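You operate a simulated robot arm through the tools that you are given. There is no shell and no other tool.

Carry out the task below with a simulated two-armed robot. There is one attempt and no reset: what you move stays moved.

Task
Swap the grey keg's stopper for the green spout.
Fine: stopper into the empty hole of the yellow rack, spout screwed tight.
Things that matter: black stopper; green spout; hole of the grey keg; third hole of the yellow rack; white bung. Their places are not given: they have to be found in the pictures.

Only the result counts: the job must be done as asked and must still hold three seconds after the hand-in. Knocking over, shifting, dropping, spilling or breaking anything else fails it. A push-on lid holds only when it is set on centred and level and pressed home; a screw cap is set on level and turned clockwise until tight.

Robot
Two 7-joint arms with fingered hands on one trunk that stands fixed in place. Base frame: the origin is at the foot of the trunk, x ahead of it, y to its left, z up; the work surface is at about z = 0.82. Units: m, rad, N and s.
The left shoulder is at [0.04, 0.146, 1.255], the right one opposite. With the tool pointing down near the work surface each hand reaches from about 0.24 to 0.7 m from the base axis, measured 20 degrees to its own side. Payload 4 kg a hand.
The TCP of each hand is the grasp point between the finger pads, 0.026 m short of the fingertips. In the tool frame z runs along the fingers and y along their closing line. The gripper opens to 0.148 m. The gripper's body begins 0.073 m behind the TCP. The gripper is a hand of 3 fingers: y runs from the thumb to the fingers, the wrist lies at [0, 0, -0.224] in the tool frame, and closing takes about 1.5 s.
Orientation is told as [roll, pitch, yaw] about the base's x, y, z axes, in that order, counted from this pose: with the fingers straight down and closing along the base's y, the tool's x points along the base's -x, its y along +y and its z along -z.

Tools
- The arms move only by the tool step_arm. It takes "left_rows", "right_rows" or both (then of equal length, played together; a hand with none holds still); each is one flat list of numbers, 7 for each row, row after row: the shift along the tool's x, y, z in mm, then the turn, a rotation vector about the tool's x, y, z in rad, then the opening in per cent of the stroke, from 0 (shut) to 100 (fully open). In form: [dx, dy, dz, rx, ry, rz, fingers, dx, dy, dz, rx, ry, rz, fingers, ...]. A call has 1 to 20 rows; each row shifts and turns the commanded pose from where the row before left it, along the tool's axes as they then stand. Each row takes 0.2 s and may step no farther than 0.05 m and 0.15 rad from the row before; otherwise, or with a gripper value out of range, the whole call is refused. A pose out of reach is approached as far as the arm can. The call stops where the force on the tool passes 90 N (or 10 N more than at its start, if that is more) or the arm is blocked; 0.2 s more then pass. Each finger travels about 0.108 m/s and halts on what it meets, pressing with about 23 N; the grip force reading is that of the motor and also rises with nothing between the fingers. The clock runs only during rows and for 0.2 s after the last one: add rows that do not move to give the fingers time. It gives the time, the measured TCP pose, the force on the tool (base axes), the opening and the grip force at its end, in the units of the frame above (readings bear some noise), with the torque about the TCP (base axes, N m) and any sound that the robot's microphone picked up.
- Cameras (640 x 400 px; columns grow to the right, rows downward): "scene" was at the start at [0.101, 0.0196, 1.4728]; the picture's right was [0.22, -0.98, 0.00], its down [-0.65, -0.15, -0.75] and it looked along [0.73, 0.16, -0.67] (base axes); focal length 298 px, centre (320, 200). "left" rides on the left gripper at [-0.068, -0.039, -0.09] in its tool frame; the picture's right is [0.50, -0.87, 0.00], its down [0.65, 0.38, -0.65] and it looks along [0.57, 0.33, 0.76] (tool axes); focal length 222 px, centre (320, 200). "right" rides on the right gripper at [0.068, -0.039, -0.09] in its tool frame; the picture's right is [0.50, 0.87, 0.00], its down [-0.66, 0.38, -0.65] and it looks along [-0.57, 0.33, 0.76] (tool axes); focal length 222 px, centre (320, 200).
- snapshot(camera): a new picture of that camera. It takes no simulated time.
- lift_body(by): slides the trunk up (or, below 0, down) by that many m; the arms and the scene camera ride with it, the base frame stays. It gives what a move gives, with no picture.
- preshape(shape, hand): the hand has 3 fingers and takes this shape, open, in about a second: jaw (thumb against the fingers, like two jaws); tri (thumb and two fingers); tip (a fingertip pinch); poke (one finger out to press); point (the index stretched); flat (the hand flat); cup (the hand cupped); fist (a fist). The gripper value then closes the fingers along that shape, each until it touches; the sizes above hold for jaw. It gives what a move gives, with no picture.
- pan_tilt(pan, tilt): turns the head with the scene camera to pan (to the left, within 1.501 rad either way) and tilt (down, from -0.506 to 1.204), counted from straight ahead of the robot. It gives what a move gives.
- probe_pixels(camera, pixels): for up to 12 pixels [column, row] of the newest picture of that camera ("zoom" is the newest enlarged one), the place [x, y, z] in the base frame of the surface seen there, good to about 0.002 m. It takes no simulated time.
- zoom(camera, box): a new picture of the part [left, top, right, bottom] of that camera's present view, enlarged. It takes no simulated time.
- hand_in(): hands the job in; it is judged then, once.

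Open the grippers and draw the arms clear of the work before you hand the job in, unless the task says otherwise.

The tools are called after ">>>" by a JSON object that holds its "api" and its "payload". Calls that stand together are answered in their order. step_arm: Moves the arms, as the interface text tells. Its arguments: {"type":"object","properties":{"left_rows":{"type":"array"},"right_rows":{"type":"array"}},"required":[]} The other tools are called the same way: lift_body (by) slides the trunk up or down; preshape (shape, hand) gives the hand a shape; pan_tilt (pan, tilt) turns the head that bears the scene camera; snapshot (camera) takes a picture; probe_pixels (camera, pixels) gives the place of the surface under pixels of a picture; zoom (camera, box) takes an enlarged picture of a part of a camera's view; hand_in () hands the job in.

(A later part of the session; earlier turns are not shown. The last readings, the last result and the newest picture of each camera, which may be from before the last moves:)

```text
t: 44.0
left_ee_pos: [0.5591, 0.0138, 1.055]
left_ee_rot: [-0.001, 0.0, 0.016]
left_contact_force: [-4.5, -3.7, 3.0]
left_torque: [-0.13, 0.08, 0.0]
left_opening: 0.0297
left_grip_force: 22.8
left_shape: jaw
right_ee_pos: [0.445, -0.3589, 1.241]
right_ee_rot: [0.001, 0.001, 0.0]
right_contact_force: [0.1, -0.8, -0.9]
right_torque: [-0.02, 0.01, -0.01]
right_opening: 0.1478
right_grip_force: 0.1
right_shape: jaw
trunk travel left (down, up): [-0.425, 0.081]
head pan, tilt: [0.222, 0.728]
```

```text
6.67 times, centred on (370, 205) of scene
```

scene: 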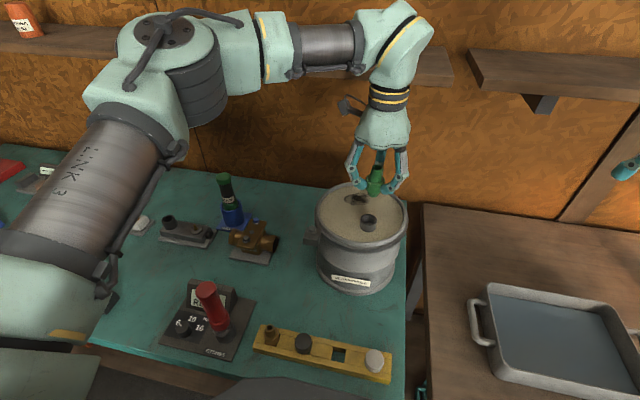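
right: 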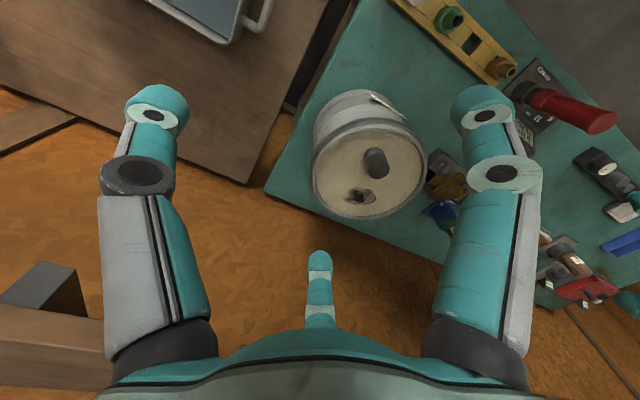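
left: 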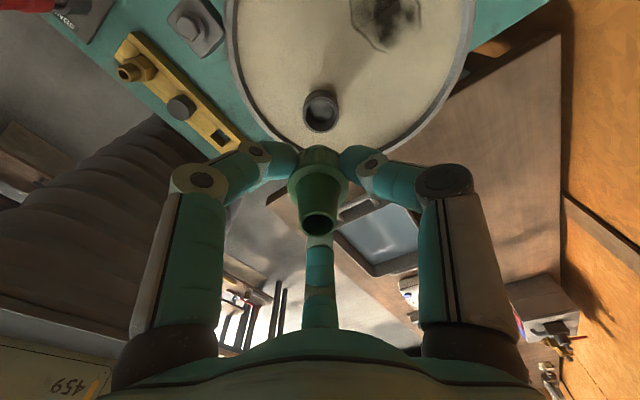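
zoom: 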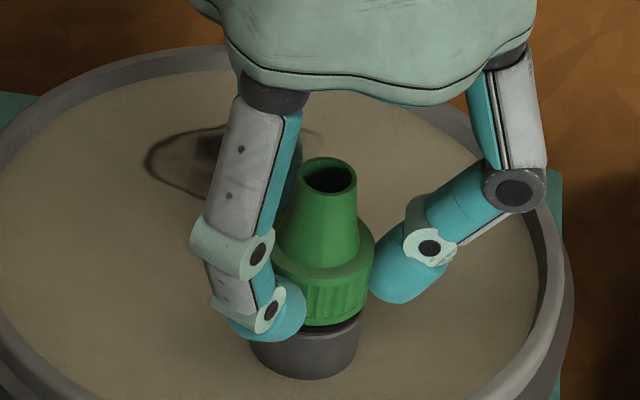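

The push dropped to 3 N, so the thread is pulling in, with a sideways load of (−4.5,−3.7) N. I ease the hand (−0.6,−0.5) mm to follow, and continue clockwise with a slight downward feed.

>>> {"api": "step_arm", "payload": {"left_rows": [0.6, -0.5, 0.2, 0, 0, 0.1, 0, 0, 0, 0.1, 0, 0, 0.12, 0, 0, 0, 0.1, 0, 0, 0.12, 0, 0, 0, 0.1, 0, 0, 0.12, 0, 0, 0, 0.1, 0, 0, 0.12, 0, 0, 0, 0, 0, 0, 0, 0]}}

>>> {"api": "zoom", "payload": {"camera": "scene", "box": [340, 175, 400, 235]}}

```text
t: 45.4
left_ee_pos: [0.5583, 0.0136, 1.0548]
left_ee_rot: [-0.002, 0.001, -0.562]
left_contact_force: [-5.9, -1.1, 3.0]
left_torque: [-0.05, 0.17, 0.02]
left_opening: 0.0295
left_grip_force: 23.1
left_shape: jaw
right_ee_pos: [0.446, -0.3588, 1.2421]
right_ee_rot: [0.001, 0.0, 0.0]
right_contact_force: [0.6, -0.2, 0.0]
right_torque: [-0.01, 0.03, -0.03]
right_opening: 0.148
right_grip_force: 0.1
right_shape: jaw
trunk travel left (down, up): [-0.425, 0.081]
head pan, tilt: [0.222, 0.728]
```

```text
6.67 times, centred on (370, 205) of scene
```

zoom: 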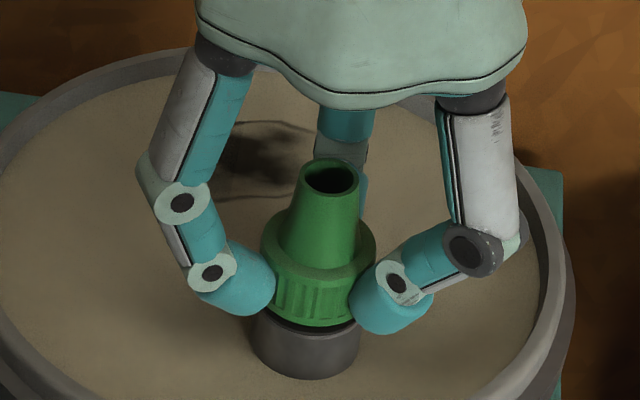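

The load pattern fits a grip offset of about 1.7 mm that swings around as I turn; vertically it has sunk ≈1.7 mm over 2 rad. I shift the hand to relieve the side load and keep turning to about −1.3 rad with a matching downward feed.

>>> {"api": "step_arm", "payload": {"left_rows": [1.3, -1.4, 0.1, 0, 0, 0.06, 0, 0, 0, 0.1, 0, 0, 0.12, 0, 0.2, 0, 0.1, 0, 0, 0.12, 0, 0.2, 0.2, 0.1, 0, 0, 0.12, 0, 0, 0.2, 0.1, 0, 0, 0.12, 0, 0, 0.2, 0.1, 0, 0, 0.12, 0, 0, 0, 0, 0, 0, 0, 0]}}

>>> {"api": "zoom", "payload": {"camera": "scene", "box": [340, 175, 400, 235]}}

```text
t: 47.0
left_ee_pos: [0.5568, 0.0143, 1.0546]
left_ee_rot: [-0.001, -0.001, -1.221]
left_contact_force: [-1.7, -0.4, 5.5]
left_torque: [-0.03, 0.09, 0.04]
left_opening: 0.0296
left_grip_force: 22.6
left_shape: jaw
right_ee_pos: [0.4464, -0.3592, 1.2417]
right_ee_rot: [0.001, 0.0, 0.001]
right_contact_force: [0.1, -0.3, 0.6]
right_torque: [0.0, -0.01, 0.0]
right_opening: 0.1481
right_grip_force: 0.2
right_shape: jaw
trunk travel left (down, up): [-0.425, 0.081]
head pan, tilt: [0.222, 0.728]
```

```text
6.67 times, centred on (370, 205) of scene
```

zoom: 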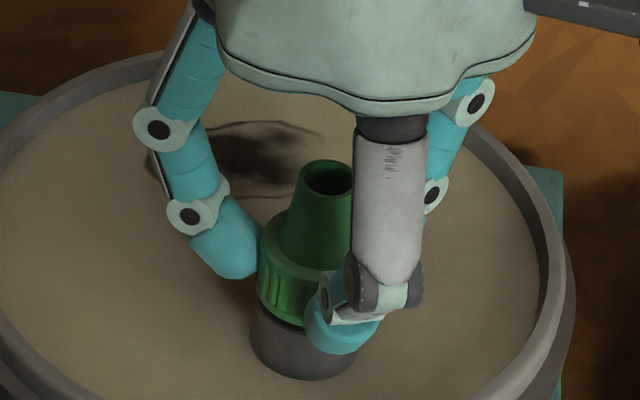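

Side load is almost gone; the spout has sunk about 1.2 mm in 2.7 rad, i.e. ≈3 mm per turn. I keep turning toward −2.2 rad while following the swing.

>>> {"api": "step_arm", "payload": {"left_rows": [0.3, -0.4, 0.05, 0, 0, 0.12, 0, 0.2, 0, 0.05, 0, 0, 0.12, 0, 0.2, 0, 0.05, 0, 0, 0.12, 0, 0.2, 0, 0.05, 0, 0, 0.12, 0, 0.2, 0, 0.05, 0, 0, 0.12, 0, 0.2, 0, 0.05, 0, 0, 0.12, 0, 0.2, 0, 0.05, 0, 0, 0.12, 0, 0.2, 0, 0.05, 0, 0, 0.12, 0, 0, 0, 0, 0, 0, 0, 0]}}

>>> {"api": "zoom", "payload": {"camera": "scene", "box": [340, 175, 400, 235]}}

>>> {"api": "snapshot", "payload": {"camera": "scene"}}

```text
t: 49.0
left_ee_pos: [0.5584, 0.0154, 1.0538]
left_ee_rot: [0.001, -0.003, -2.0]
left_contact_force: [-2.9, -1.5, 6.9]
left_torque: [-0.02, 0.07, -0.01]
left_opening: 0.0298
left_grip_force: 22.8
left_shape: jaw
left hand out of reach, approached as far as the arm can: row 7, 8
right_ee_pos: [0.445, -0.3588, 1.2431]
right_ee_rot: [0.002, -0.001, -0.001]
right_contact_force: [-1.0, 0.7, 0.1]
right_torque: [0.01, 0.01, 0.01]
right_opening: 0.1479
right_grip_force: 0.0
right_shape: jaw
trunk travel left (down, up): [-0.425, 0.081]
head pan, tilt: [0.222, 0.728]
```

```text
6.67 times, centred on (370, 205) of scene
```

zoom: 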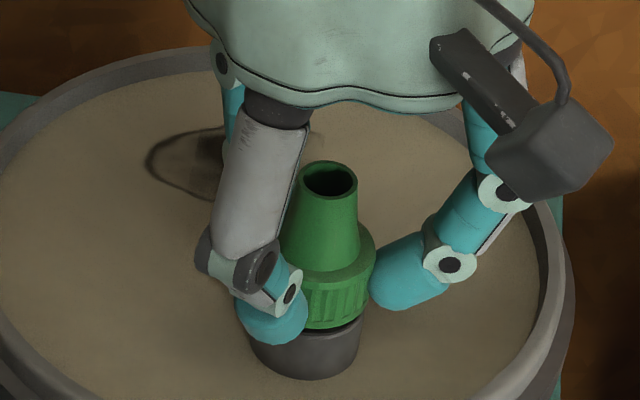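

```text
taken
```

scene: 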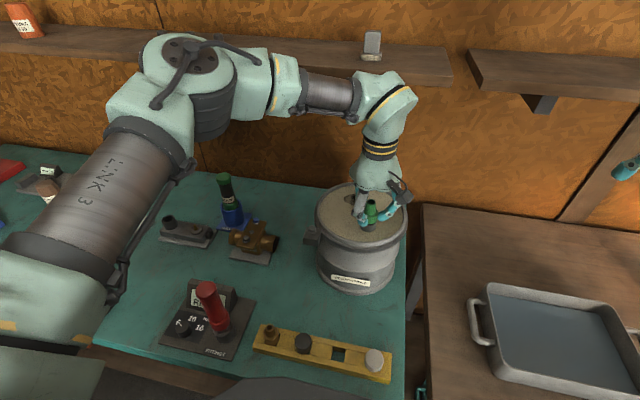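

The wrist limit came at yaw ≈−2.0; the spout has turned ≈3.5 rad and sits in its thread. I open the fingers to 42 %, wait, and check that it stays put before winding the wrist back.

>>> {"api": "step_arm", "payload": {"left_rows": [0, 0, -1, 0, 0, 0, 0, 0, 0, 0, 0, 0, 0, 20, 0, 0, 0, 0, 0, 0, 28, 0, 0, 0, 0, 0, 0, 36, 0, 0, 0, 0, 0, 0, 44, 0, 0, 0, 0, 0, 0, 44, 0, 0, 0, 0, 0, 0, 44]}}

>>> {"api": "zoom", "payload": {"camera": "scene", "box": [340, 175, 400, 235]}}

>>> {"api": "snapshot", "payload": {"camera": "left"}}

```text
t: 50.6
left_ee_pos: [0.5576, 0.0155, 1.0538]
left_ee_rot: [0.0, 0.0, -2.001]
left_contact_force: [-1.0, -0.8, 0.4]
left_torque: [0.0, -0.03, 0.03]
left_opening: 0.0648
left_grip_force: 0.0
left_shape: jaw
right_ee_pos: [0.4467, -0.3588, 1.241]
right_ee_rot: [0.001, 0.0, -0.001]
right_contact_force: [0.5, 0.1, -0.6]
right_torque: [-0.03, 0.01, -0.02]
right_opening: 0.1479
right_grip_force: 0.1
right_shape: jaw
trunk travel left (down, up): [-0.425, 0.081]
head pan, tilt: [0.222, 0.728]
```

```text
6.67 times, centred on (370, 205) of scene
```

zoom: 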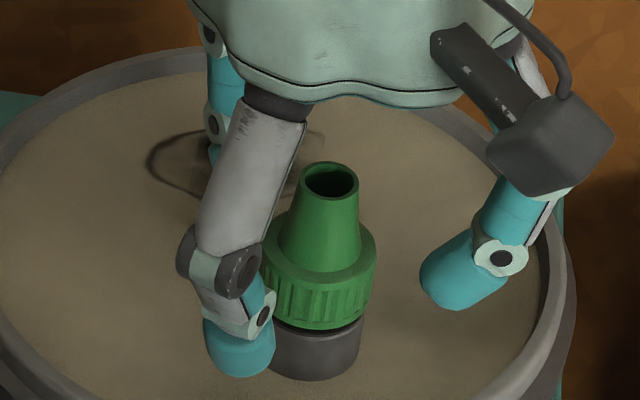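

```text
taken
```

left: 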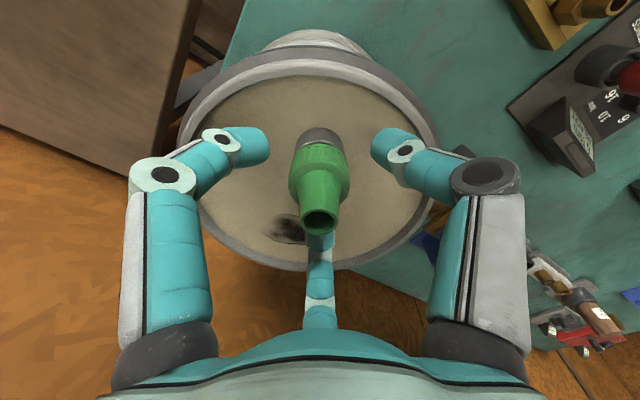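

The spout stands upright in the neck with a small gap left under its collar. With the fingers clear of it I wind the wrist back counter-clockwise in place.

>>> {"api": "step_arm", "payload": {"left_rows": [0, 0, 0, 0, 0, -0.14, 44, 0, 0, 0, 0, 0, -0.14, 44, 0, 0, 0, 0, 0, -0.14, 44, 0, 0, 0, 0, 0, -0.14, 44, 0, 0, 0, 0, 0, -0.14, 44, 0, 0, 0, 0, 0, -0.14, 44, 0, 0, 0, 0, 0, -0.14, 44, 0, 0, 0, 0, 0, -0.14, 44, 0, 0, 0, 0, 0, -0.14, 44, 0, 0, 0, 0, 0, -0.14, 44, 0, 0, 0, 0, 0, -0.14, 44, 0, 0, 0, 0, 0, -0.14, 44, 0, 0, 0, 0, 0, -0.14, 44, 0, 0, 0, 0, 0, -0.14, 44, 0, 0, 0, 0, 0, -0.14, 44, 0, 0, 0, 0, 0, -0.14, 44, 0, 0, 0, 0, 0, -0.14, 44, 0, 0, 0, 0, 0, -0.14, 44]}}

>>> {"api": "snapshot", "payload": {"camera": "left"}}

```text
t: 54.4
left_ee_pos: [0.5595, 0.0166, 1.0544]
left_ee_rot: [0.001, 0.001, 0.518]
left_contact_force: [-0.5, 0.2, -0.8]
left_torque: [0.02, -0.03, -0.02]
left_opening: 0.0646
left_grip_force: 0.2
left_shape: jaw
right_ee_pos: [0.4463, -0.3587, 1.2417]
right_ee_rot: [0.002, 0.0, 0.002]
right_contact_force: [-0.1, 0.5, -0.6]
right_torque: [0.02, -0.01, 0.02]
right_opening: 0.1479
right_grip_force: 0.0
right_shape: jaw
trunk travel left (down, up): [-0.425, 0.081]
head pan, tilt: [0.222, 0.728]
```

```text
taken
```

left: 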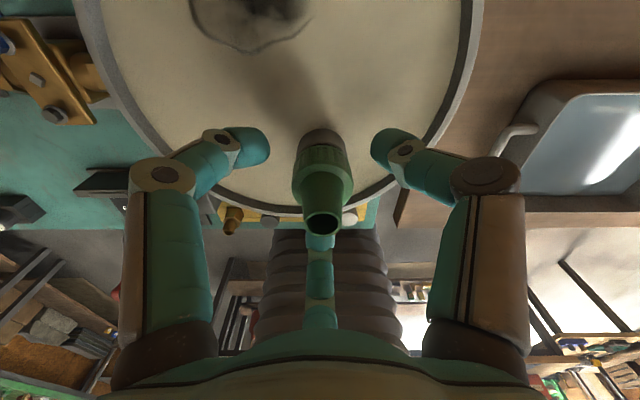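

Yaw is back to 0.52 and the spout is undisturbed. I continue counter-clockwise to about 1.9 rad to get a long second stroke.

>>> {"api": "step_arm", "payload": {"left_rows": [0, 0, 0, 0, 0, -0.14, 44, 0, 0, 0, 0, 0, -0.14, 44, 0, 0, 0, 0, 0, -0.14, 44, 0, 0, 0, 0, 0, -0.14, 44, 0, 0, 0, 0, 0, -0.14, 44, 0, 0, 0, 0, 0, -0.14, 44, 0, 0, 0, 0, 0, -0.14, 44, 0, 0, 0, 0, 0, -0.14, 44, 0, 0, 0, 0, 0, -0.14, 44, 0, 0, 0, 0, 0, -0.14, 44, 0, 0, 0, 0, 0, 0, 44]}}

>>> {"api": "snapshot", "payload": {"camera": "left"}}

>>> {"api": "zoom", "payload": {"camera": "left", "box": [270, 100, 370, 240]}}

>>> {"api": "zoom", "payload": {"camera": "scene", "box": [340, 175, 400, 235]}}

```text
t: 56.8
left_ee_pos: [0.5574, 0.0162, 1.0522]
left_ee_rot: [0.003, 0.002, 1.92]
left_contact_force: [0.1, 0.4, -0.7]
left_torque: [-0.02, -0.02, -0.03]
left_opening: 0.0647
left_grip_force: 0.1
left_shape: jaw
right_ee_pos: [0.4466, -0.3589, 1.2428]
right_ee_rot: [0.001, -0.002, 0.001]
right_contact_force: [-0.5, 0.5, 0.1]
right_torque: [0.0, 0.01, 0.0]
right_opening: 0.1478
right_grip_force: 0.0
right_shape: jaw
trunk travel left (down, up): [-0.425, 0.081]
head pan, tilt: [0.222, 0.728]
```

```text
taken
```

left: 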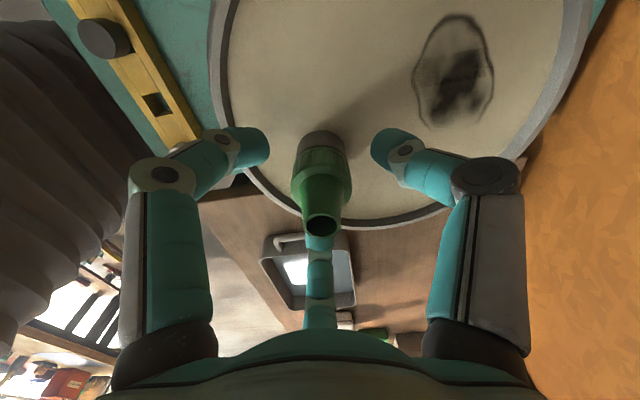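

```text
2.86 times, centred on (320, 170) of left
```

zoom: 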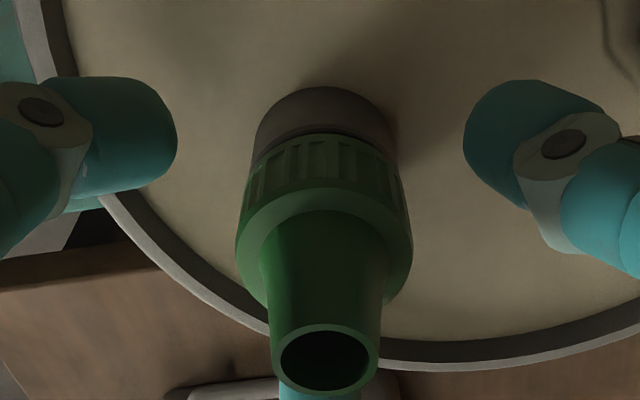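

```text
6.67 times, centred on (370, 205) of scene
```

zoom: 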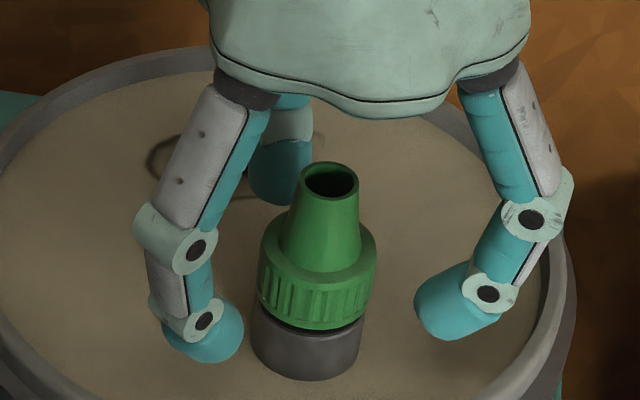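

The spout is upright and sits ≈1.8 mm toward image-right of where it lay when gripped. I shift the hand to recentre on it and close again on the collar.

>>> {"api": "step_arm", "payload": {"left_rows": [1.2, -1.4, 0, 0, 0, 0, 44, 0, 0, 0, 0, 0, 0, 36, 0, 0, 0, 0, 0, 0, 28, 0, 0, 0, 0, 0, 0, 20, 0, 0, 0, 0, 0, 0, 10, 0, 0, 0, 0, 0, 0, 0, 0, 0, 0, 0, 0, 0, 0, 0, 0, 0, 0, 0, 0, 0]}}

>>> {"api": "zoom", "payload": {"camera": "left", "box": [270, 100, 370, 240]}}

>>> {"api": "zoom", "payload": {"camera": "scene", "box": [340, 175, 400, 235]}}

```text
t: 58.6
left_ee_pos: [0.5592, 0.0152, 1.0536]
left_ee_rot: [0.002, 0.0, 1.917]
left_contact_force: [0.6, 0.6, -2.4]
left_torque: [0.03, 0.0, 0.0]
left_opening: 0.029
left_grip_force: 22.8
left_shape: jaw
right_ee_pos: [0.4472, -0.3602, 1.2413]
right_ee_rot: [0.001, 0.001, 0.0]
right_contact_force: [0.6, -0.2, -0.4]
right_torque: [-0.02, 0.01, 0.01]
right_opening: 0.1478
right_grip_force: 0.1
right_shape: jaw
trunk travel left (down, up): [-0.425, 0.081]
head pan, tilt: [0.222, 0.728]
```

```text
2.86 times, centred on (320, 170) of left
```

zoom: 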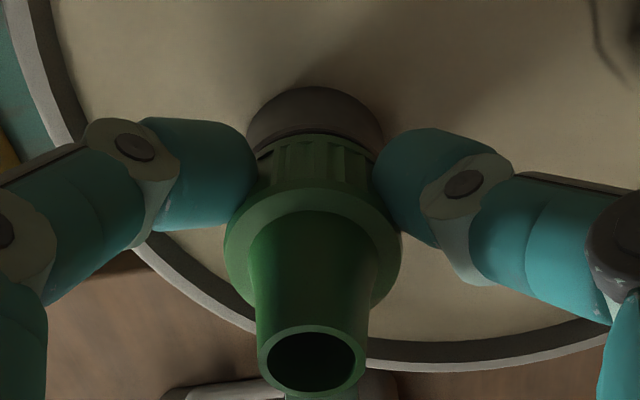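

```text
6.67 times, centred on (370, 205) of scene
```

zoom: 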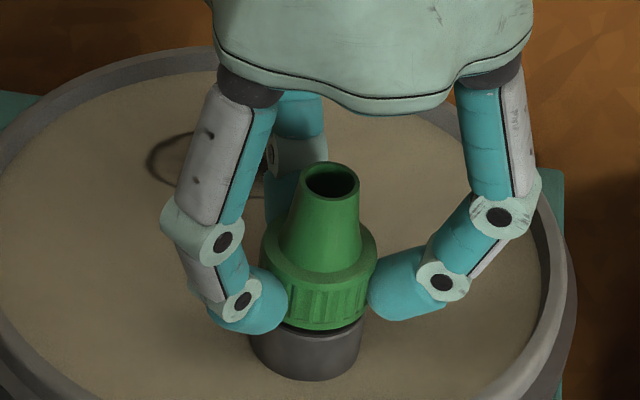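

Regripped cleanly with hardly any side load. I turn clockwise again about 1.2 rad, pivoting about the spout axis (0.18 mm tool-x per row) with a slight downward feed.

>>> {"api": "step_arm", "payload": {"left_rows": [0, 0, 0.8, 0, 0, 0, 0, 0.18, 0, 0.06, 0, 0, 0.12, 0, 0.18, 0, 0.06, 0, 0, 0.12, 0, 0.18, 0, 0.06, 0, 0, 0.12, 0, 0.18, 0, 0.06, 0, 0, 0.12, 0, 0.18, 0, 0.06, 0, 0, 0.12, 0, 0.18, 0, 0.06, 0, 0, 0.12, 0, 0.18, 0, 0.06, 0, 0, 0.12, 0, 0.18, 0, 0.06, 0, 0, 0.12, 0, 0.18, 0, 0.06, 0, 0, 0.12, 0, 0.18, 0, 0.06, 0, 0, 0.12, 0, 0, 0, 0, 0, 0, 0, 0]}}

>>> {"api": "zoom", "payload": {"camera": "scene", "box": [340, 175, 400, 235]}}

```text
t: 61.2
left_ee_pos: [0.559, 0.013, 1.0517]
left_ee_rot: [-0.003, 0.001, 0.717]
left_contact_force: [1.8, 0.4, 4.2]
left_torque: [-0.01, 0.0, 0.02]
left_opening: 0.0289
left_grip_force: 23.1
left_shape: jaw
right_ee_pos: [0.4468, -0.3585, 1.2423]
right_ee_rot: [0.003, 0.0, 0.0]
right_contact_force: [0.2, 0.2, -0.3]
right_torque: [-0.03, 0.01, 0.02]
right_opening: 0.1477
right_grip_force: 0.2
right_shape: jaw
trunk travel left (down, up): [-0.425, 0.081]
head pan, tilt: [0.222, 0.728]
```

```text
6.67 times, centred on (370, 205) of scene
```

zoom: 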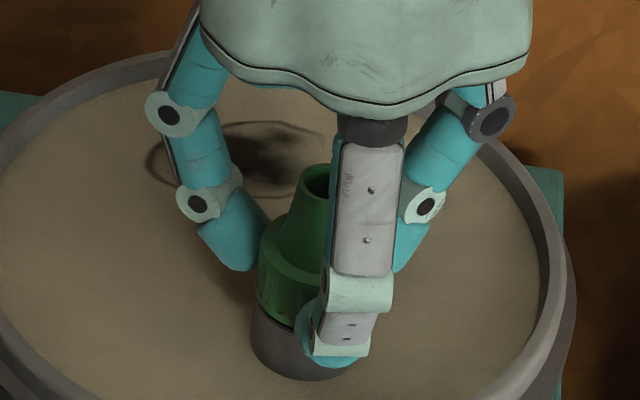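

Turning freely with a 4 N downward push; z has come down to ≈1.052. I continue clockwise another 1.7 rad.

>>> {"api": "step_arm", "payload": {"left_rows": [0.18, 0, 0.06, 0, 0, 0.12, 0, 0.18, 0, 0.06, 0, 0, 0.12, 0, 0.18, 0, 0.06, 0, 0, 0.12, 0, 0.18, 0, 0.06, 0, 0, 0.12, 0, 0.18, 0, 0.06, 0, 0, 0.12, 0, 0.18, 0, 0.06, 0, 0, 0.12, 0, 0.18, 0, 0.06, 0, 0, 0.12, 0, 0.18, 0, 0.06, 0, 0, 0.12, 0, 0.18, 0, 0.06, 0, 0, 0.12, 0, 0.18, 0, 0.06, 0, 0, 0.12, 0, 0.18, 0, 0.06, 0, 0, 0.12, 0, 0.18, 0, 0.06, 0, 0, 0.12, 0, 0.18, 0, 0.06, 0, 0, 0.12, 0, 0.18, 0, 0.06, 0, 0, 0.12, 0, 0, 0, 0, 0, 0, 0, 0]}}

>>> {"api": "zoom", "payload": {"camera": "scene", "box": [340, 175, 400, 235]}}

```text
t: 64.4
left_ee_pos: [0.5565, 0.0136, 1.0518]
left_ee_rot: [0.0, -0.003, -0.964]
left_contact_force: [1.9, 4.3, 9.5]
left_torque: [0.11, -0.07, 0.01]
left_opening: 0.0294
left_grip_force: 22.8
left_shape: jaw
right_ee_pos: [0.4463, -0.3588, 1.2424]
right_ee_rot: [0.0, 0.0, -0.001]
right_contact_force: [0.1, -0.6, 0.4]
right_torque: [0.0, -0.01, -0.02]
right_opening: 0.1479
right_grip_force: 0.1
right_shape: jaw
trunk travel left (down, up): [-0.425, 0.081]
head pan, tilt: [0.222, 0.728]
```

```text
6.67 times, centred on (370, 205) of scene
```

zoom: 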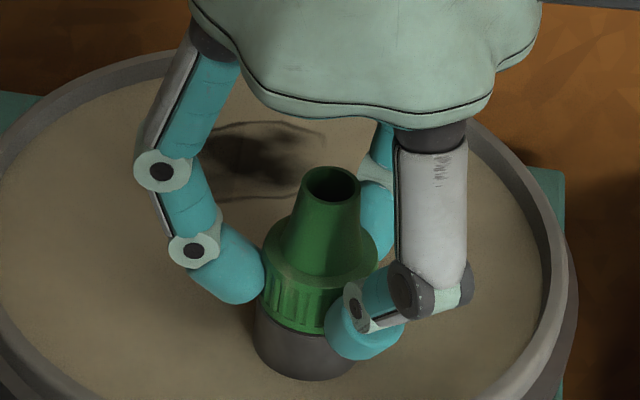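

The gap under the collar is nearly closed and the push is now 9.5 N, with 4 N sideways. I relieve the side load by (0.5,1.2) mm and turn on to about −1.9 rad without extra feed.

>>> {"api": "step_arm", "payload": {"left_rows": [0.7, 1.1, 0, 0, 0, 0, 0, 0.18, 0, 0.02, 0, 0, 0.12, 0, 0.18, 0, 0.02, 0, 0, 0.12, 0, 0.18, 0, 0.02, 0, 0, 0.12, 0, 0.18, 0, 0.02, 0, 0, 0.12, 0, 0.18, 0, 0.02, 0, 0, 0.12, 0, 0.18, 0, 0.02, 0, 0, 0.12, 0, 0.18, 0, 0.02, 0, 0, 0.12, 0, 0, 0, 0, 0, 0, 0, 0]}}

>>> {"api": "zoom", "payload": {"camera": "scene", "box": [340, 175, 400, 235]}}

```text
t: 66.4
left_ee_pos: [0.5567, 0.016, 1.0517]
left_ee_rot: [-0.001, -0.001, -1.807]
left_contact_force: [-2.9, -2.7, 0.6]
left_torque: [-0.1, 0.0, -0.01]
left_opening: 0.0291
left_grip_force: 22.8
left_shape: jaw
right_ee_pos: [0.4463, -0.3608, 1.2423]
right_ee_rot: [0.002, 0.0, 0.0]
right_contact_force: [-0.1, 0.1, 0.3]
right_torque: [0.02, 0.0, -0.01]
right_opening: 0.148
right_grip_force: 0.1
right_shape: jaw
trunk travel left (down, up): [-0.425, 0.081]
head pan, tilt: [0.222, 0.728]
```

```text
6.67 times, centred on (370, 205) of scene
```

zoom: 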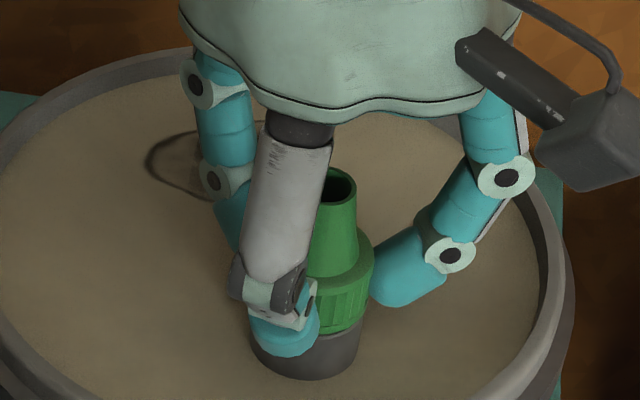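

The push fell to 0.6 N, so it is still drawing down freely without any tightening torque. I open the fingers, check, and wind back for a third stroke.

>>> {"api": "step_arm", "payload": {"left_rows": [0, 0, 0, 0, 0, 0, 0, 0, 0, 0, 0, 0, 0, 20, 0, 0, 0, 0, 0, 0, 28, 0, 0, 0, 0, 0, 0, 36, 0, 0, 0, 0, 0, 0, 44, 0, 0, 0, 0, 0, 0, 44, 0, 0, 0, 0, 0, -0.14, 44, 0, 0, 0, 0, 0, -0.14, 44, 0, 0, 0, 0, 0, -0.14, 44, 0, 0, 0, 0, 0, -0.14, 44, 0, 0, 0, 0, 0, -0.14, 44, 0, 0, 0, 0, 0, -0.14, 44, 0, 0, 0, 0, 0, -0.14, 44, 0, 0, 0, 0, 0, -0.14, 44, 0, 0, 0, 0, 0, -0.14, 44, 0, 0, 0, 0, 0, -0.14, 44, 0, 0, 0, 0, 0, -0.14, 44, 0, 0, 0, 0, 0, -0.14, 44]}}

>>> {"api": "zoom", "payload": {"camera": "scene", "box": [340, 175, 400, 235]}}

```text
t: 70.2
left_ee_pos: [0.5575, 0.0176, 1.0515]
left_ee_rot: [-0.001, 0.0, -0.124]
left_contact_force: [-0.1, 0.2, 0.2]
left_torque: [0.01, 0.02, -0.02]
left_opening: 0.0647
left_grip_force: 0.1
left_shape: jaw
right_ee_pos: [0.4466, -0.3586, 1.2405]
right_ee_rot: [0.002, -0.001, 0.0]
right_contact_force: [-0.1, -0.7, 0.6]
right_torque: [0.02, 0.01, -0.02]
right_opening: 0.1477
right_grip_force: 0.0
right_shape: jaw
trunk travel left (down, up): [-0.425, 0.081]
head pan, tilt: [0.222, 0.728]
```

```text
6.67 times, centred on (370, 205) of scene
```

zoom: 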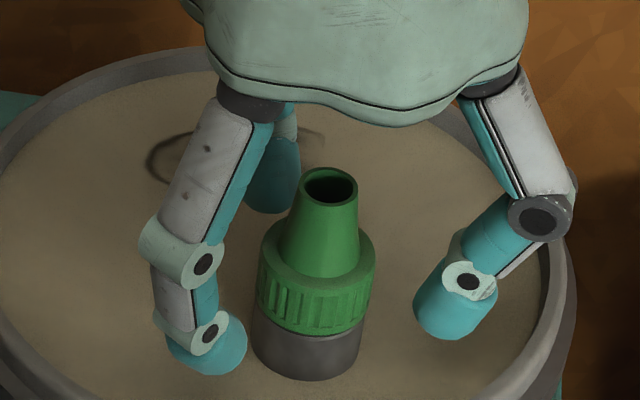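

The spout stands straight, its collar nearly on the neck. I wind back the rest to about 1.9 rad.

>>> {"api": "step_arm", "payload": {"left_rows": [0, 0, 0, 0, 0, -0.144, 44, 0, 0, 0, 0, 0, -0.144, 44, 0, 0, 0, 0, 0, -0.144, 44, 0, 0, 0, 0, 0, -0.144, 44, 0, 0, 0, 0, 0, -0.144, 44, 0, 0, 0, 0, 0, -0.144, 44, 0, 0, 0, 0, 0, -0.144, 44, 0, 0, 0, 0, 0, -0.144, 44, 0, 0, 0, 0, 0, -0.144, 44, 0, 0, 0, 0, 0, -0.144, 44, 0, 0, 0, 0, 0, -0.144, 44, 0, 0, 0, 0, 0, -0.144, 44, 0, 0, 0, 0, 0, -0.144, 44, 0, 0, 0, 0, 0, -0.144, 44, 0, 0, 0, 0, 0, 0, 44]}}

>>> {"api": "zoom", "payload": {"camera": "left", "box": [270, 100, 370, 240]}}

>>> {"api": "zoom", "payload": {"camera": "scene", "box": [340, 175, 400, 235]}}

```text
t: 73.4
left_ee_pos: [0.5566, 0.0171, 1.0505]
left_ee_rot: [0.001, 0.001, 1.894]
left_contact_force: [0.6, 0.3, 0.4]
left_torque: [0.02, -0.03, 0.03]
left_opening: 0.0647
left_grip_force: 0.2
left_shape: jaw
right_ee_pos: [0.4471, -0.3589, 1.2415]
right_ee_rot: [0.002, 0.001, 0.001]
right_contact_force: [-0.1, 0.0, 0.6]
right_torque: [-0.02, -0.02, 0.0]
right_opening: 0.148
right_grip_force: 0.1
right_shape: jaw
trunk travel left (down, up): [-0.425, 0.081]
head pan, tilt: [0.222, 0.728]
```

```text
2.86 times, centred on (320, 170) of left
```

zoom: 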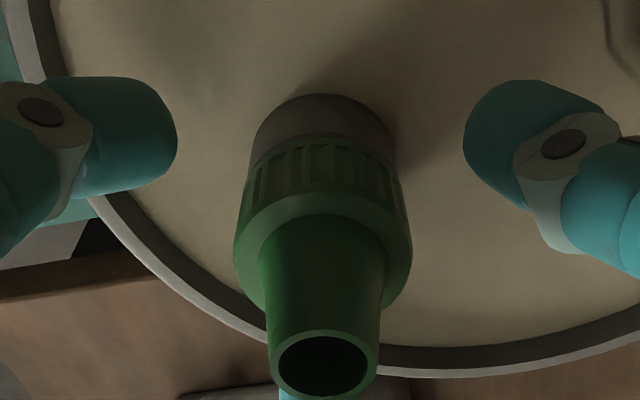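

```text
6.67 times, centred on (370, 205) of scene
```

zoom: 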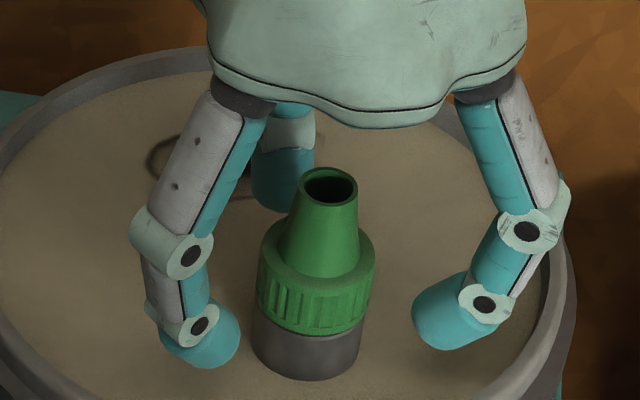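

The spout is again ≈1.8 mm toward image-right of the grip centre. I recentre by that amount, raise 1.5 mm so the tips keep clear of the neck, and close on the collar.

>>> {"api": "step_arm", "payload": {"left_rows": [1.0, -1.5, -1.5, 0, 0, 0, 44, 0, 0, 0, 0, 0, 0, 36, 0, 0, 0, 0, 0, 0, 28, 0, 0, 0, 0, 0, 0, 20, 0, 0, 0, 0, 0, 0, 10, 0, 0, 0, 0, 0, 0, 0, 0, 0, 0, 0, 0, 0, 0, 0, 0, 0, 0, 0, 0, 0]}}

>>> {"api": "zoom", "payload": {"camera": "scene", "box": [340, 175, 400, 235]}}

```text
t: 75.2
left_ee_pos: [0.5592, 0.016, 1.0509]
left_ee_rot: [0.002, -0.001, 1.892]
left_contact_force: [0.4, 0.0, -2.4]
left_torque: [0.0, -0.01, -0.01]
left_opening: 0.029
left_grip_force: 23.6
left_shape: jaw
right_ee_pos: [0.4477, -0.3581, 1.2423]
right_ee_rot: [0.001, -0.002, 0.0]
right_contact_force: [-0.8, -0.2, -0.2]
right_torque: [0.01, -0.01, 0.02]
right_opening: 0.1481
right_grip_force: 0.0
right_shape: jaw
trunk travel left (down, up): [-0.425, 0.081]
head pan, tilt: [0.222, 0.728]
```

```text
6.67 times, centred on (370, 205) of scene
```

zoom: 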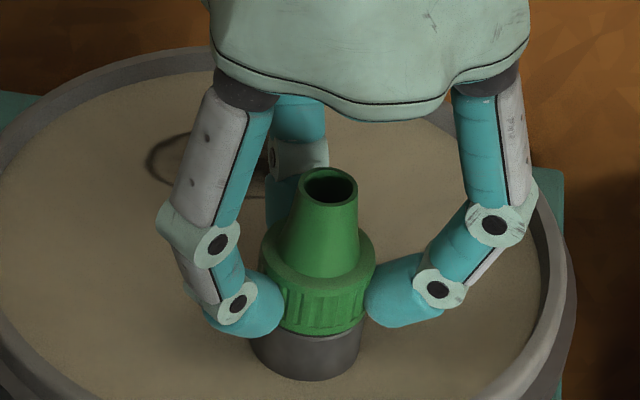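

Gripped again with no side load. I turn clockwise 1.2 rad with a slight downward push and look at the torque.

>>> {"api": "step_arm", "payload": {"left_rows": [0, 0, 0.8, 0, 0, 0, 0, 0.18, 0, 0.05, 0, 0, 0.12, 0, 0.18, 0, 0.05, 0, 0, 0.12, 0, 0.18, 0, 0.05, 0, 0, 0.12, 0, 0.18, 0, 0.05, 0, 0, 0.12, 0, 0.18, 0, 0.05, 0, 0, 0.12, 0, 0.18, 0, 0.05, 0, 0, 0.12, 0, 0.18, 0, 0.05, 0, 0, 0.12, 0, 0.18, 0, 0.05, 0, 0, 0.12, 0, 0, 0, 0, 0, 0, 0, 0]}}

>>> {"api": "zoom", "payload": {"camera": "scene", "box": [340, 175, 400, 235]}}

```text
t: 77.4
left_ee_pos: [0.5592, 0.0137, 1.051]
left_ee_rot: [0.0, 0.001, 0.931]
left_contact_force: [3.1, 2.6, 2.5]
left_torque: [0.04, -0.08, 0.1]
left_opening: 0.0291
left_grip_force: 22.8
left_shape: jaw
right_ee_pos: [0.4481, -0.359, 1.2413]
right_ee_rot: [0.0, 0.002, 0.0]
right_contact_force: [-0.6, 0.3, -0.9]
right_torque: [0.0, -0.01, -0.01]
right_opening: 0.1481
right_grip_force: 0.1
right_shape: jaw
trunk travel left (down, up): [-0.425, 0.081]
head pan, tilt: [0.222, 0.728]
```

```text
6.67 times, centred on (370, 205) of scene
```

zoom: 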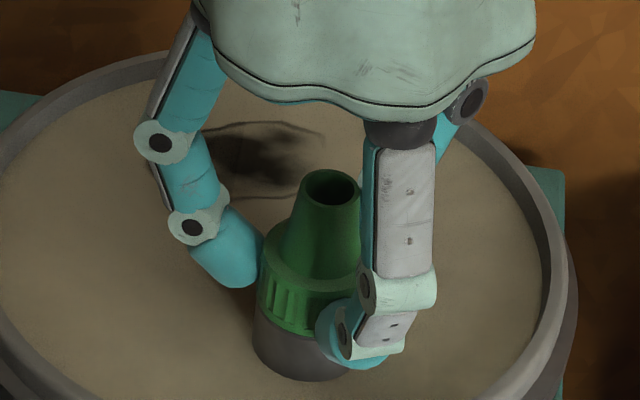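

A first resistance of 0.1 N·m appears. I relieve the side load slightly and turn on in smaller bites, watching for tightening.

>>> {"api": "step_arm", "payload": {"left_rows": [-0.6, -0.2, 0, 0, 0, 0.1, 0, 0.1, 0, 0.03, 0, 0, 0.1, 0, 0.1, 0, 0.03, 0, 0, 0.1, 0, 0.1, 0, 0.03, 0, 0, 0.1, 0, 0, 0, 0, 0, 0, 0, 0]}}

>>> {"api": "zoom", "payload": {"camera": "scene", "box": [340, 175, 400, 235]}}

```text
t: 78.6
left_ee_pos: [0.559, 0.0146, 1.049]
left_ee_rot: [-0.001, 0.002, 0.528]
left_contact_force: [7.9, -1.4, 5.7]
left_torque: [-0.08, -0.15, 0.15]
left_opening: 0.0289
left_grip_force: 23.4
left_shape: jaw
right_ee_pos: [0.4475, -0.3594, 1.2402]
right_ee_rot: [0.0, 0.002, -0.001]
right_contact_force: [-0.7, -0.2, 0.1]
right_torque: [0.02, -0.01, -0.03]
right_opening: 0.1479
right_grip_force: 0.0
right_shape: jaw
trunk travel left (down, up): [-0.425, 0.081]
head pan, tilt: [0.222, 0.728]
```

```text
6.67 times, centred on (370, 205) of scene
```

zoom: 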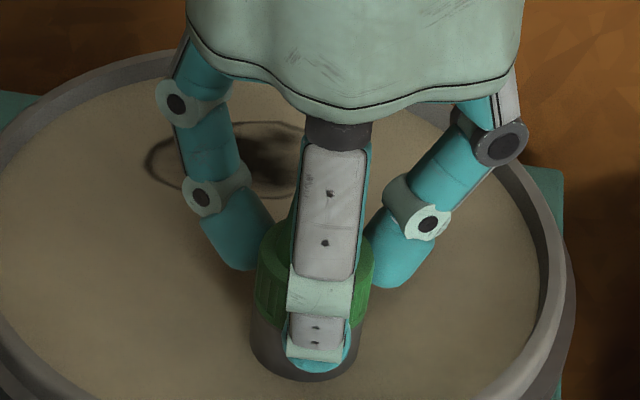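

Torque is 0.15 N·m with 8 N sideways in +x. I move the hand 1.5 mm toward +x to relieve it and turn on another 0.4 rad.

>>> {"api": "step_arm", "payload": {"left_rows": [-1.3, -0.7, 0, 0, 0, 0, 0, 0, 0, 0, 0, 0, 0.1, 0, 0, 0, 0, 0, 0, 0.1, 0, 0, 0, 0, 0, 0, 0.1, 0, 0, 0, 0, 0, 0, 0.1, 0, 0, 0, 0, 0, 0, 0, 0]}}

>>> {"api": "zoom", "payload": {"camera": "scene", "box": [340, 175, 400, 235]}}

>>> {"api": "zoom", "payload": {"camera": "left", "box": [270, 100, 370, 240]}}

```text
t: 80.0
left_ee_pos: [0.5616, 0.0139, 1.0501]
left_ee_rot: [0.001, 0.002, 0.13]
left_contact_force: [4.2, -0.2, -0.6]
left_torque: [-0.08, -0.03, 0.25]
left_opening: 0.0288
left_grip_force: 23.0
left_shape: jaw
right_ee_pos: [0.4486, -0.3589, 1.2416]
right_ee_rot: [0.001, 0.003, 0.0]
right_contact_force: [-1.1, -0.1, 0.5]
right_torque: [0.02, -0.01, 0.01]
right_opening: 0.1481
right_grip_force: 0.0
right_shape: jaw
trunk travel left (down, up): [-0.425, 0.081]
head pan, tilt: [0.222, 0.728]
```

```text
6.67 times, centred on (370, 205) of scene
```

zoom: 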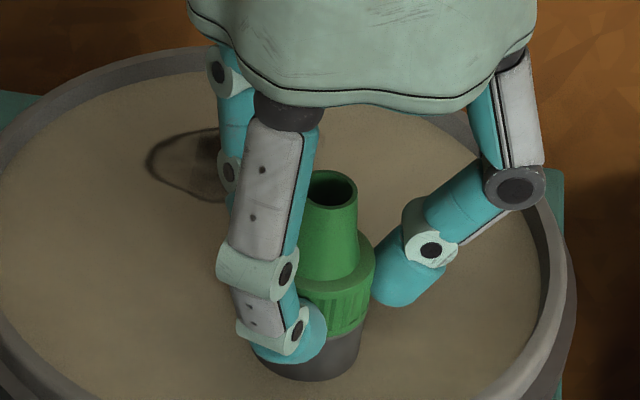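

```text
2.86 times, centred on (320, 170) of left
```

zoom: 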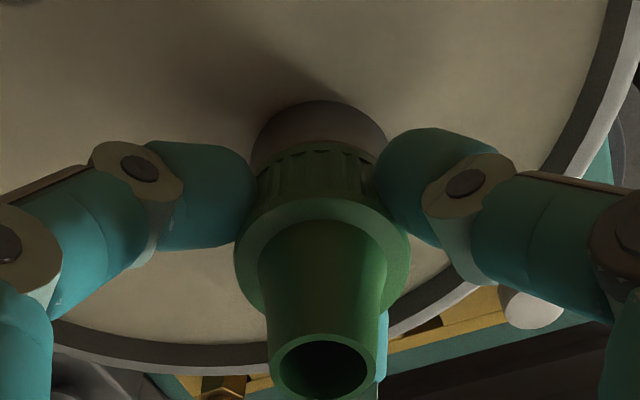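

The collar now looks flush on the neck and the torque has risen to 0.25 N·m. I keep turning another 0.4 rad to tighten it.

>>> {"api": "step_arm", "payload": {"left_rows": [0, 0, 0.3, 0, 0, 0.1, 0, 0, 0, 0, 0, 0, 0.1, 0, 0, 0, 0, 0, 0, 0.1, 0, 0, 0, 0, 0, 0, 0.1, 0, 0, 0, 0, 0, 0, 0, 0]}}

>>> {"api": "zoom", "payload": {"camera": "scene", "box": [340, 175, 400, 235]}}

>>> {"api": "zoom", "payload": {"camera": "left", "box": [270, 100, 370, 240]}}

```text
t: 81.2
left_ee_pos: [0.5621, 0.0131, 1.0506]
left_ee_rot: [-0.002, 0.001, -0.27]
left_contact_force: [6.2, -4.7, -2.4]
left_torque: [-0.2, 0.0, 0.33]
left_opening: 0.028
left_grip_force: 23.0
left_shape: jaw
right_ee_pos: [0.4482, -0.3597, 1.2416]
right_ee_rot: [0.002, 0.003, 0.002]
right_contact_force: [0.0, -0.6, 0.5]
right_torque: [0.02, -0.02, 0.02]
right_opening: 0.148
right_grip_force: 0.1
right_shape: jaw
trunk travel left (down, up): [-0.425, 0.081]
head pan, tilt: [0.222, 0.728]
```

```text
6.67 times, centred on (370, 205) of scene
```

zoom: 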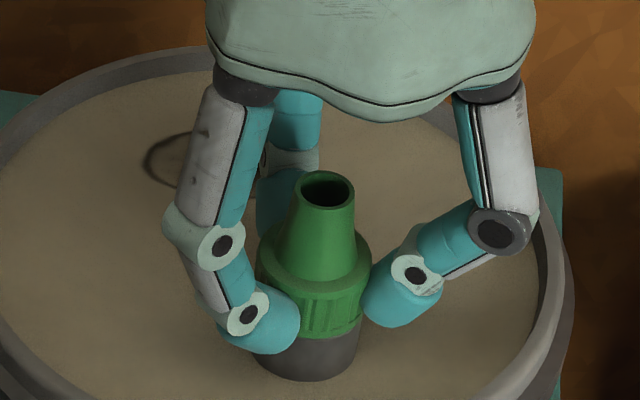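

```text
2.86 times, centred on (320, 170) of left
```

zoom: 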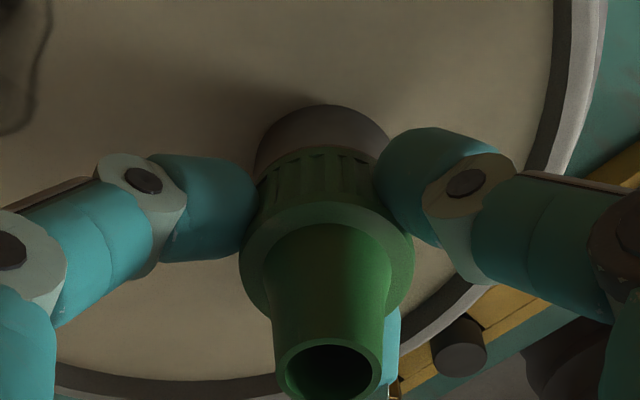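

The torque is 0.33 N·m now and the spout has shifted a little within the grip. I check whether the keg itself has turned by comparing its lug, stain and label with the first pictures.

>>> {"api": "zoom", "payload": {"camera": "scene", "box": [300, 170, 420, 245]}}

>>> {"api": "zoom", "payload": {"camera": "scene", "box": [310, 250, 410, 310]}}

```text
5.33 times, centred on (360, 208) of scene
```

zoom: 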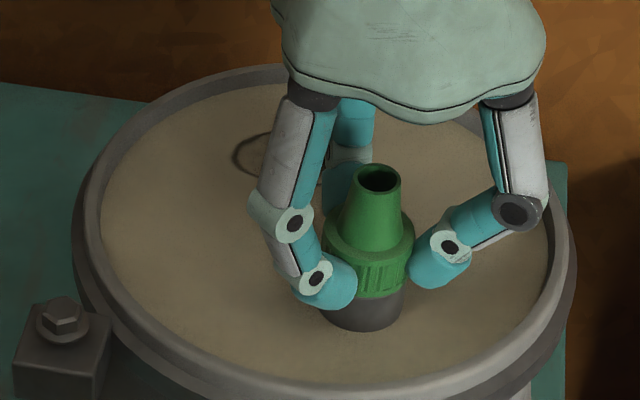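

```text
6.40 times, centred on (360, 280) of scene
```

zoom: 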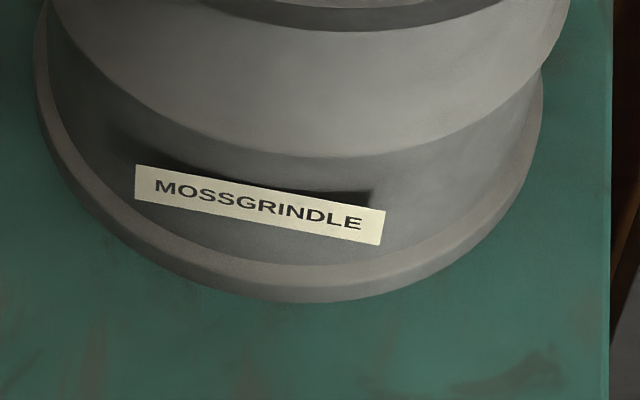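

The label looks shifted by only ~2 zoom pixels, perhaps a slight nudge. I retake the same framing as earlier (t=8) to compare the lug and rim precisely.

>>> {"api": "zoom", "payload": {"camera": "scene", "box": [310, 140, 430, 240]}}

>>> {"api": "probe_pixels", "payload": {"camera": "scene", "pixels": [[340, 215], [390, 215], [360, 240], [320, 215], [403, 220], [335, 280], [370, 287], [310, 232]]}}

```text
4.00 times, centred on (370, 190) of scene
```

zoom: 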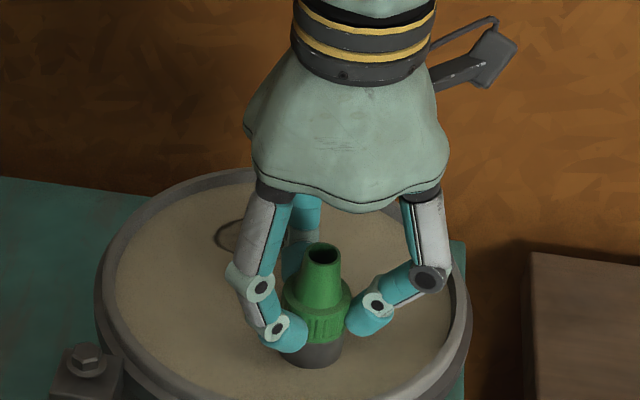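

```text
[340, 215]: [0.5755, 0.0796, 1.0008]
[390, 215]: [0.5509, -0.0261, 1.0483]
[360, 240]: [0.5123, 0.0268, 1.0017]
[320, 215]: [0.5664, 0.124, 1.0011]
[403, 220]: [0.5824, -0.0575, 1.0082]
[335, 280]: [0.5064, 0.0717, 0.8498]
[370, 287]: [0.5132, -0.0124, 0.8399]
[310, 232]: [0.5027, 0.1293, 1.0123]
```

The keg appears at most ~0.5 px (≈1 mm) off, so side loads need to stay small. I release the spout to relax everything and look closely at the collar–neck joint.

>>> {"api": "step_arm", "payload": {"left_rows": [0, 0, 0, 0, 0, 0, 15, 0, 0, 0, 0, 0, 0, 22, 0, 0, 0, 0, 0, 0, 30, 0, 0, 0, 0, 0, 0, 38, 0, 0, 0, 0, 0, 0, 46, 0, 0, 0, 0, 0, 0, 46, 0, 0, 0, 0, 0, 0, 46]}}

>>> {"api": "zoom", "payload": {"camera": "scene", "box": [350, 190, 395, 230]}}

>>> {"api": "zoom", "payload": {"camera": "left", "box": [270, 100, 370, 240]}}

>>> {"api": "zoom", "payload": {"camera": "scene", "box": [310, 250, 410, 310]}}

```text
t: 82.8
left_ee_pos: [0.5603, 0.0138, 1.0506]
left_ee_rot: [-0.002, 0.0, -0.269]
left_contact_force: [-0.9, 0.2, 0.6]
left_torque: [0.03, -0.01, 0.01]
left_opening: 0.0675
left_grip_force: 0.1
left_shape: jaw
right_ee_pos: [0.4473, -0.3586, 1.2436]
right_ee_rot: [0.002, -0.002, 0.0]
right_contact_force: [-0.3, 0.1, -0.3]
right_torque: [-0.01, 0.01, 0.02]
right_opening: 0.1479
right_grip_force: 0.1
right_shape: jaw
trunk travel left (down, up): [-0.425, 0.081]
head pan, tilt: [0.222, 0.728]
```

```text
10.00 times, centred on (372, 210) of scene
```

zoom: 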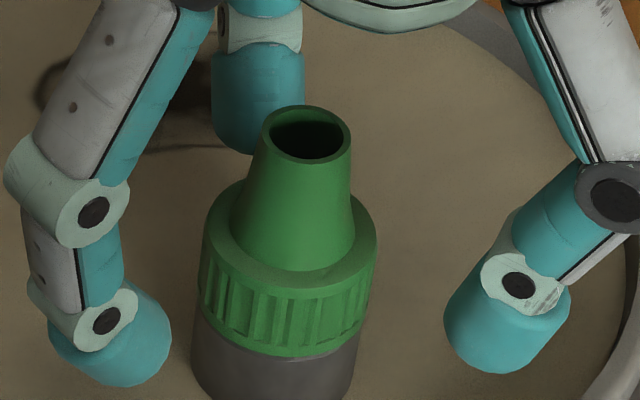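

```text
2.86 times, centred on (320, 170) of left
```

zoom: 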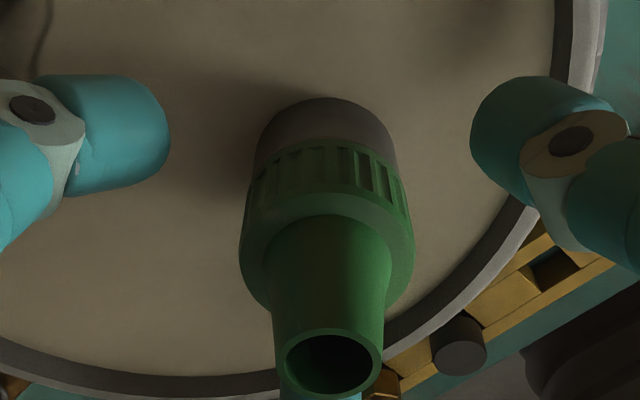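

```text
6.40 times, centred on (360, 280) of scene
```

zoom: 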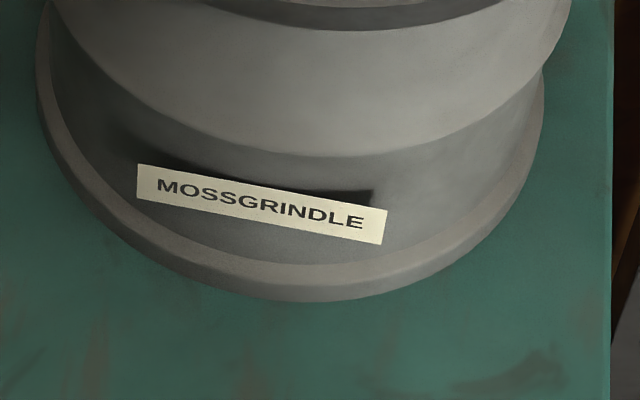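

After release the label is back exactly at its first position (137,165)–(386,243), so the keg only flexed; the collar sits flush on the neck. I take a close baseline of the knurl pattern so I can tell turning from slipping in the final tightening.

>>> {"api": "zoom", "payload": {"camera": "scene", "box": [355, 198, 391, 226]}}

```text
14.29 times, centred on (373, 212) of scene
```

zoom: 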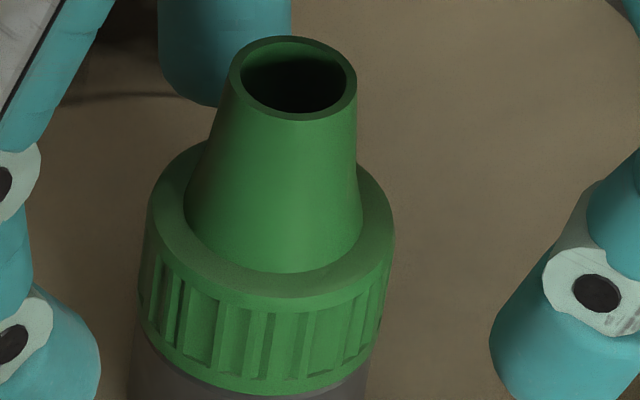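

I wind back to about +1.3 rad with the fingers open, then measure the offset for a centred grip.

>>> {"api": "step_arm", "payload": {"left_rows": [0, 0, 0, 0, 0, -0.143, 46, 0, 0, 0, 0, 0, -0.143, 46, 0, 0, 0, 0, 0, -0.143, 46, 0, 0, 0, 0, 0, -0.143, 46, 0, 0, 0, 0, 0, -0.143, 46, 0, 0, 0, 0, 0, -0.143, 46, 0, 0, 0, 0, 0, -0.143, 46, 0, 0, 0, 0, 0, -0.143, 46, 0, 0, 0, 0, 0, -0.143, 46, 0, 0, 0, 0, 0, -0.143, 46, 0, 0, 0, 0, 0, -0.143, 46, 0, 0, 0, 0, 0, 0, 46]}}

>>> {"api": "zoom", "payload": {"camera": "left", "box": [270, 100, 370, 240]}}

>>> {"api": "snapshot", "payload": {"camera": "left"}}

```text
t: 85.4
left_ee_pos: [0.5603, 0.0149, 1.0495]
left_ee_rot: [-0.001, 0.002, 1.304]
left_contact_force: [-0.5, 0.3, -0.4]
left_torque: [0.0, 0.0, 0.01]
left_opening: 0.0676
left_grip_force: 0.0
left_shape: jaw
right_ee_pos: [0.4472, -0.3587, 1.2415]
right_ee_rot: [0.002, 0.0, 0.002]
right_contact_force: [-0.2, -0.7, -0.2]
right_torque: [0.0, 0.02, -0.02]
right_opening: 0.148
right_grip_force: 0.1
right_shape: jaw
trunk travel left (down, up): [-0.425, 0.081]
head pan, tilt: [0.222, 0.728]
```

```text
2.86 times, centred on (320, 170) of left
```

zoom: 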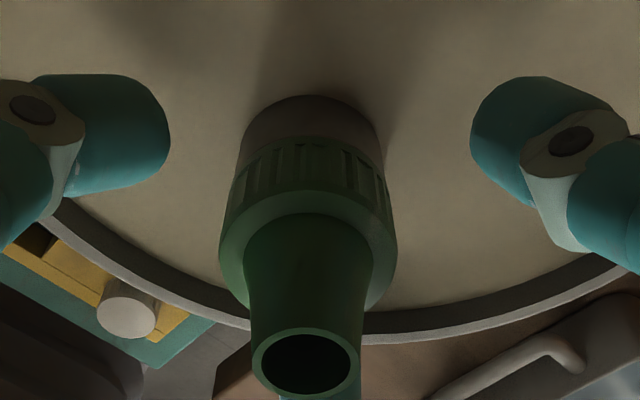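

```text
taken
```

left: 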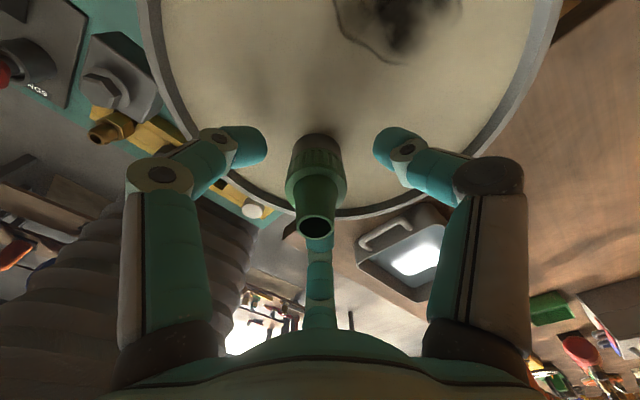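

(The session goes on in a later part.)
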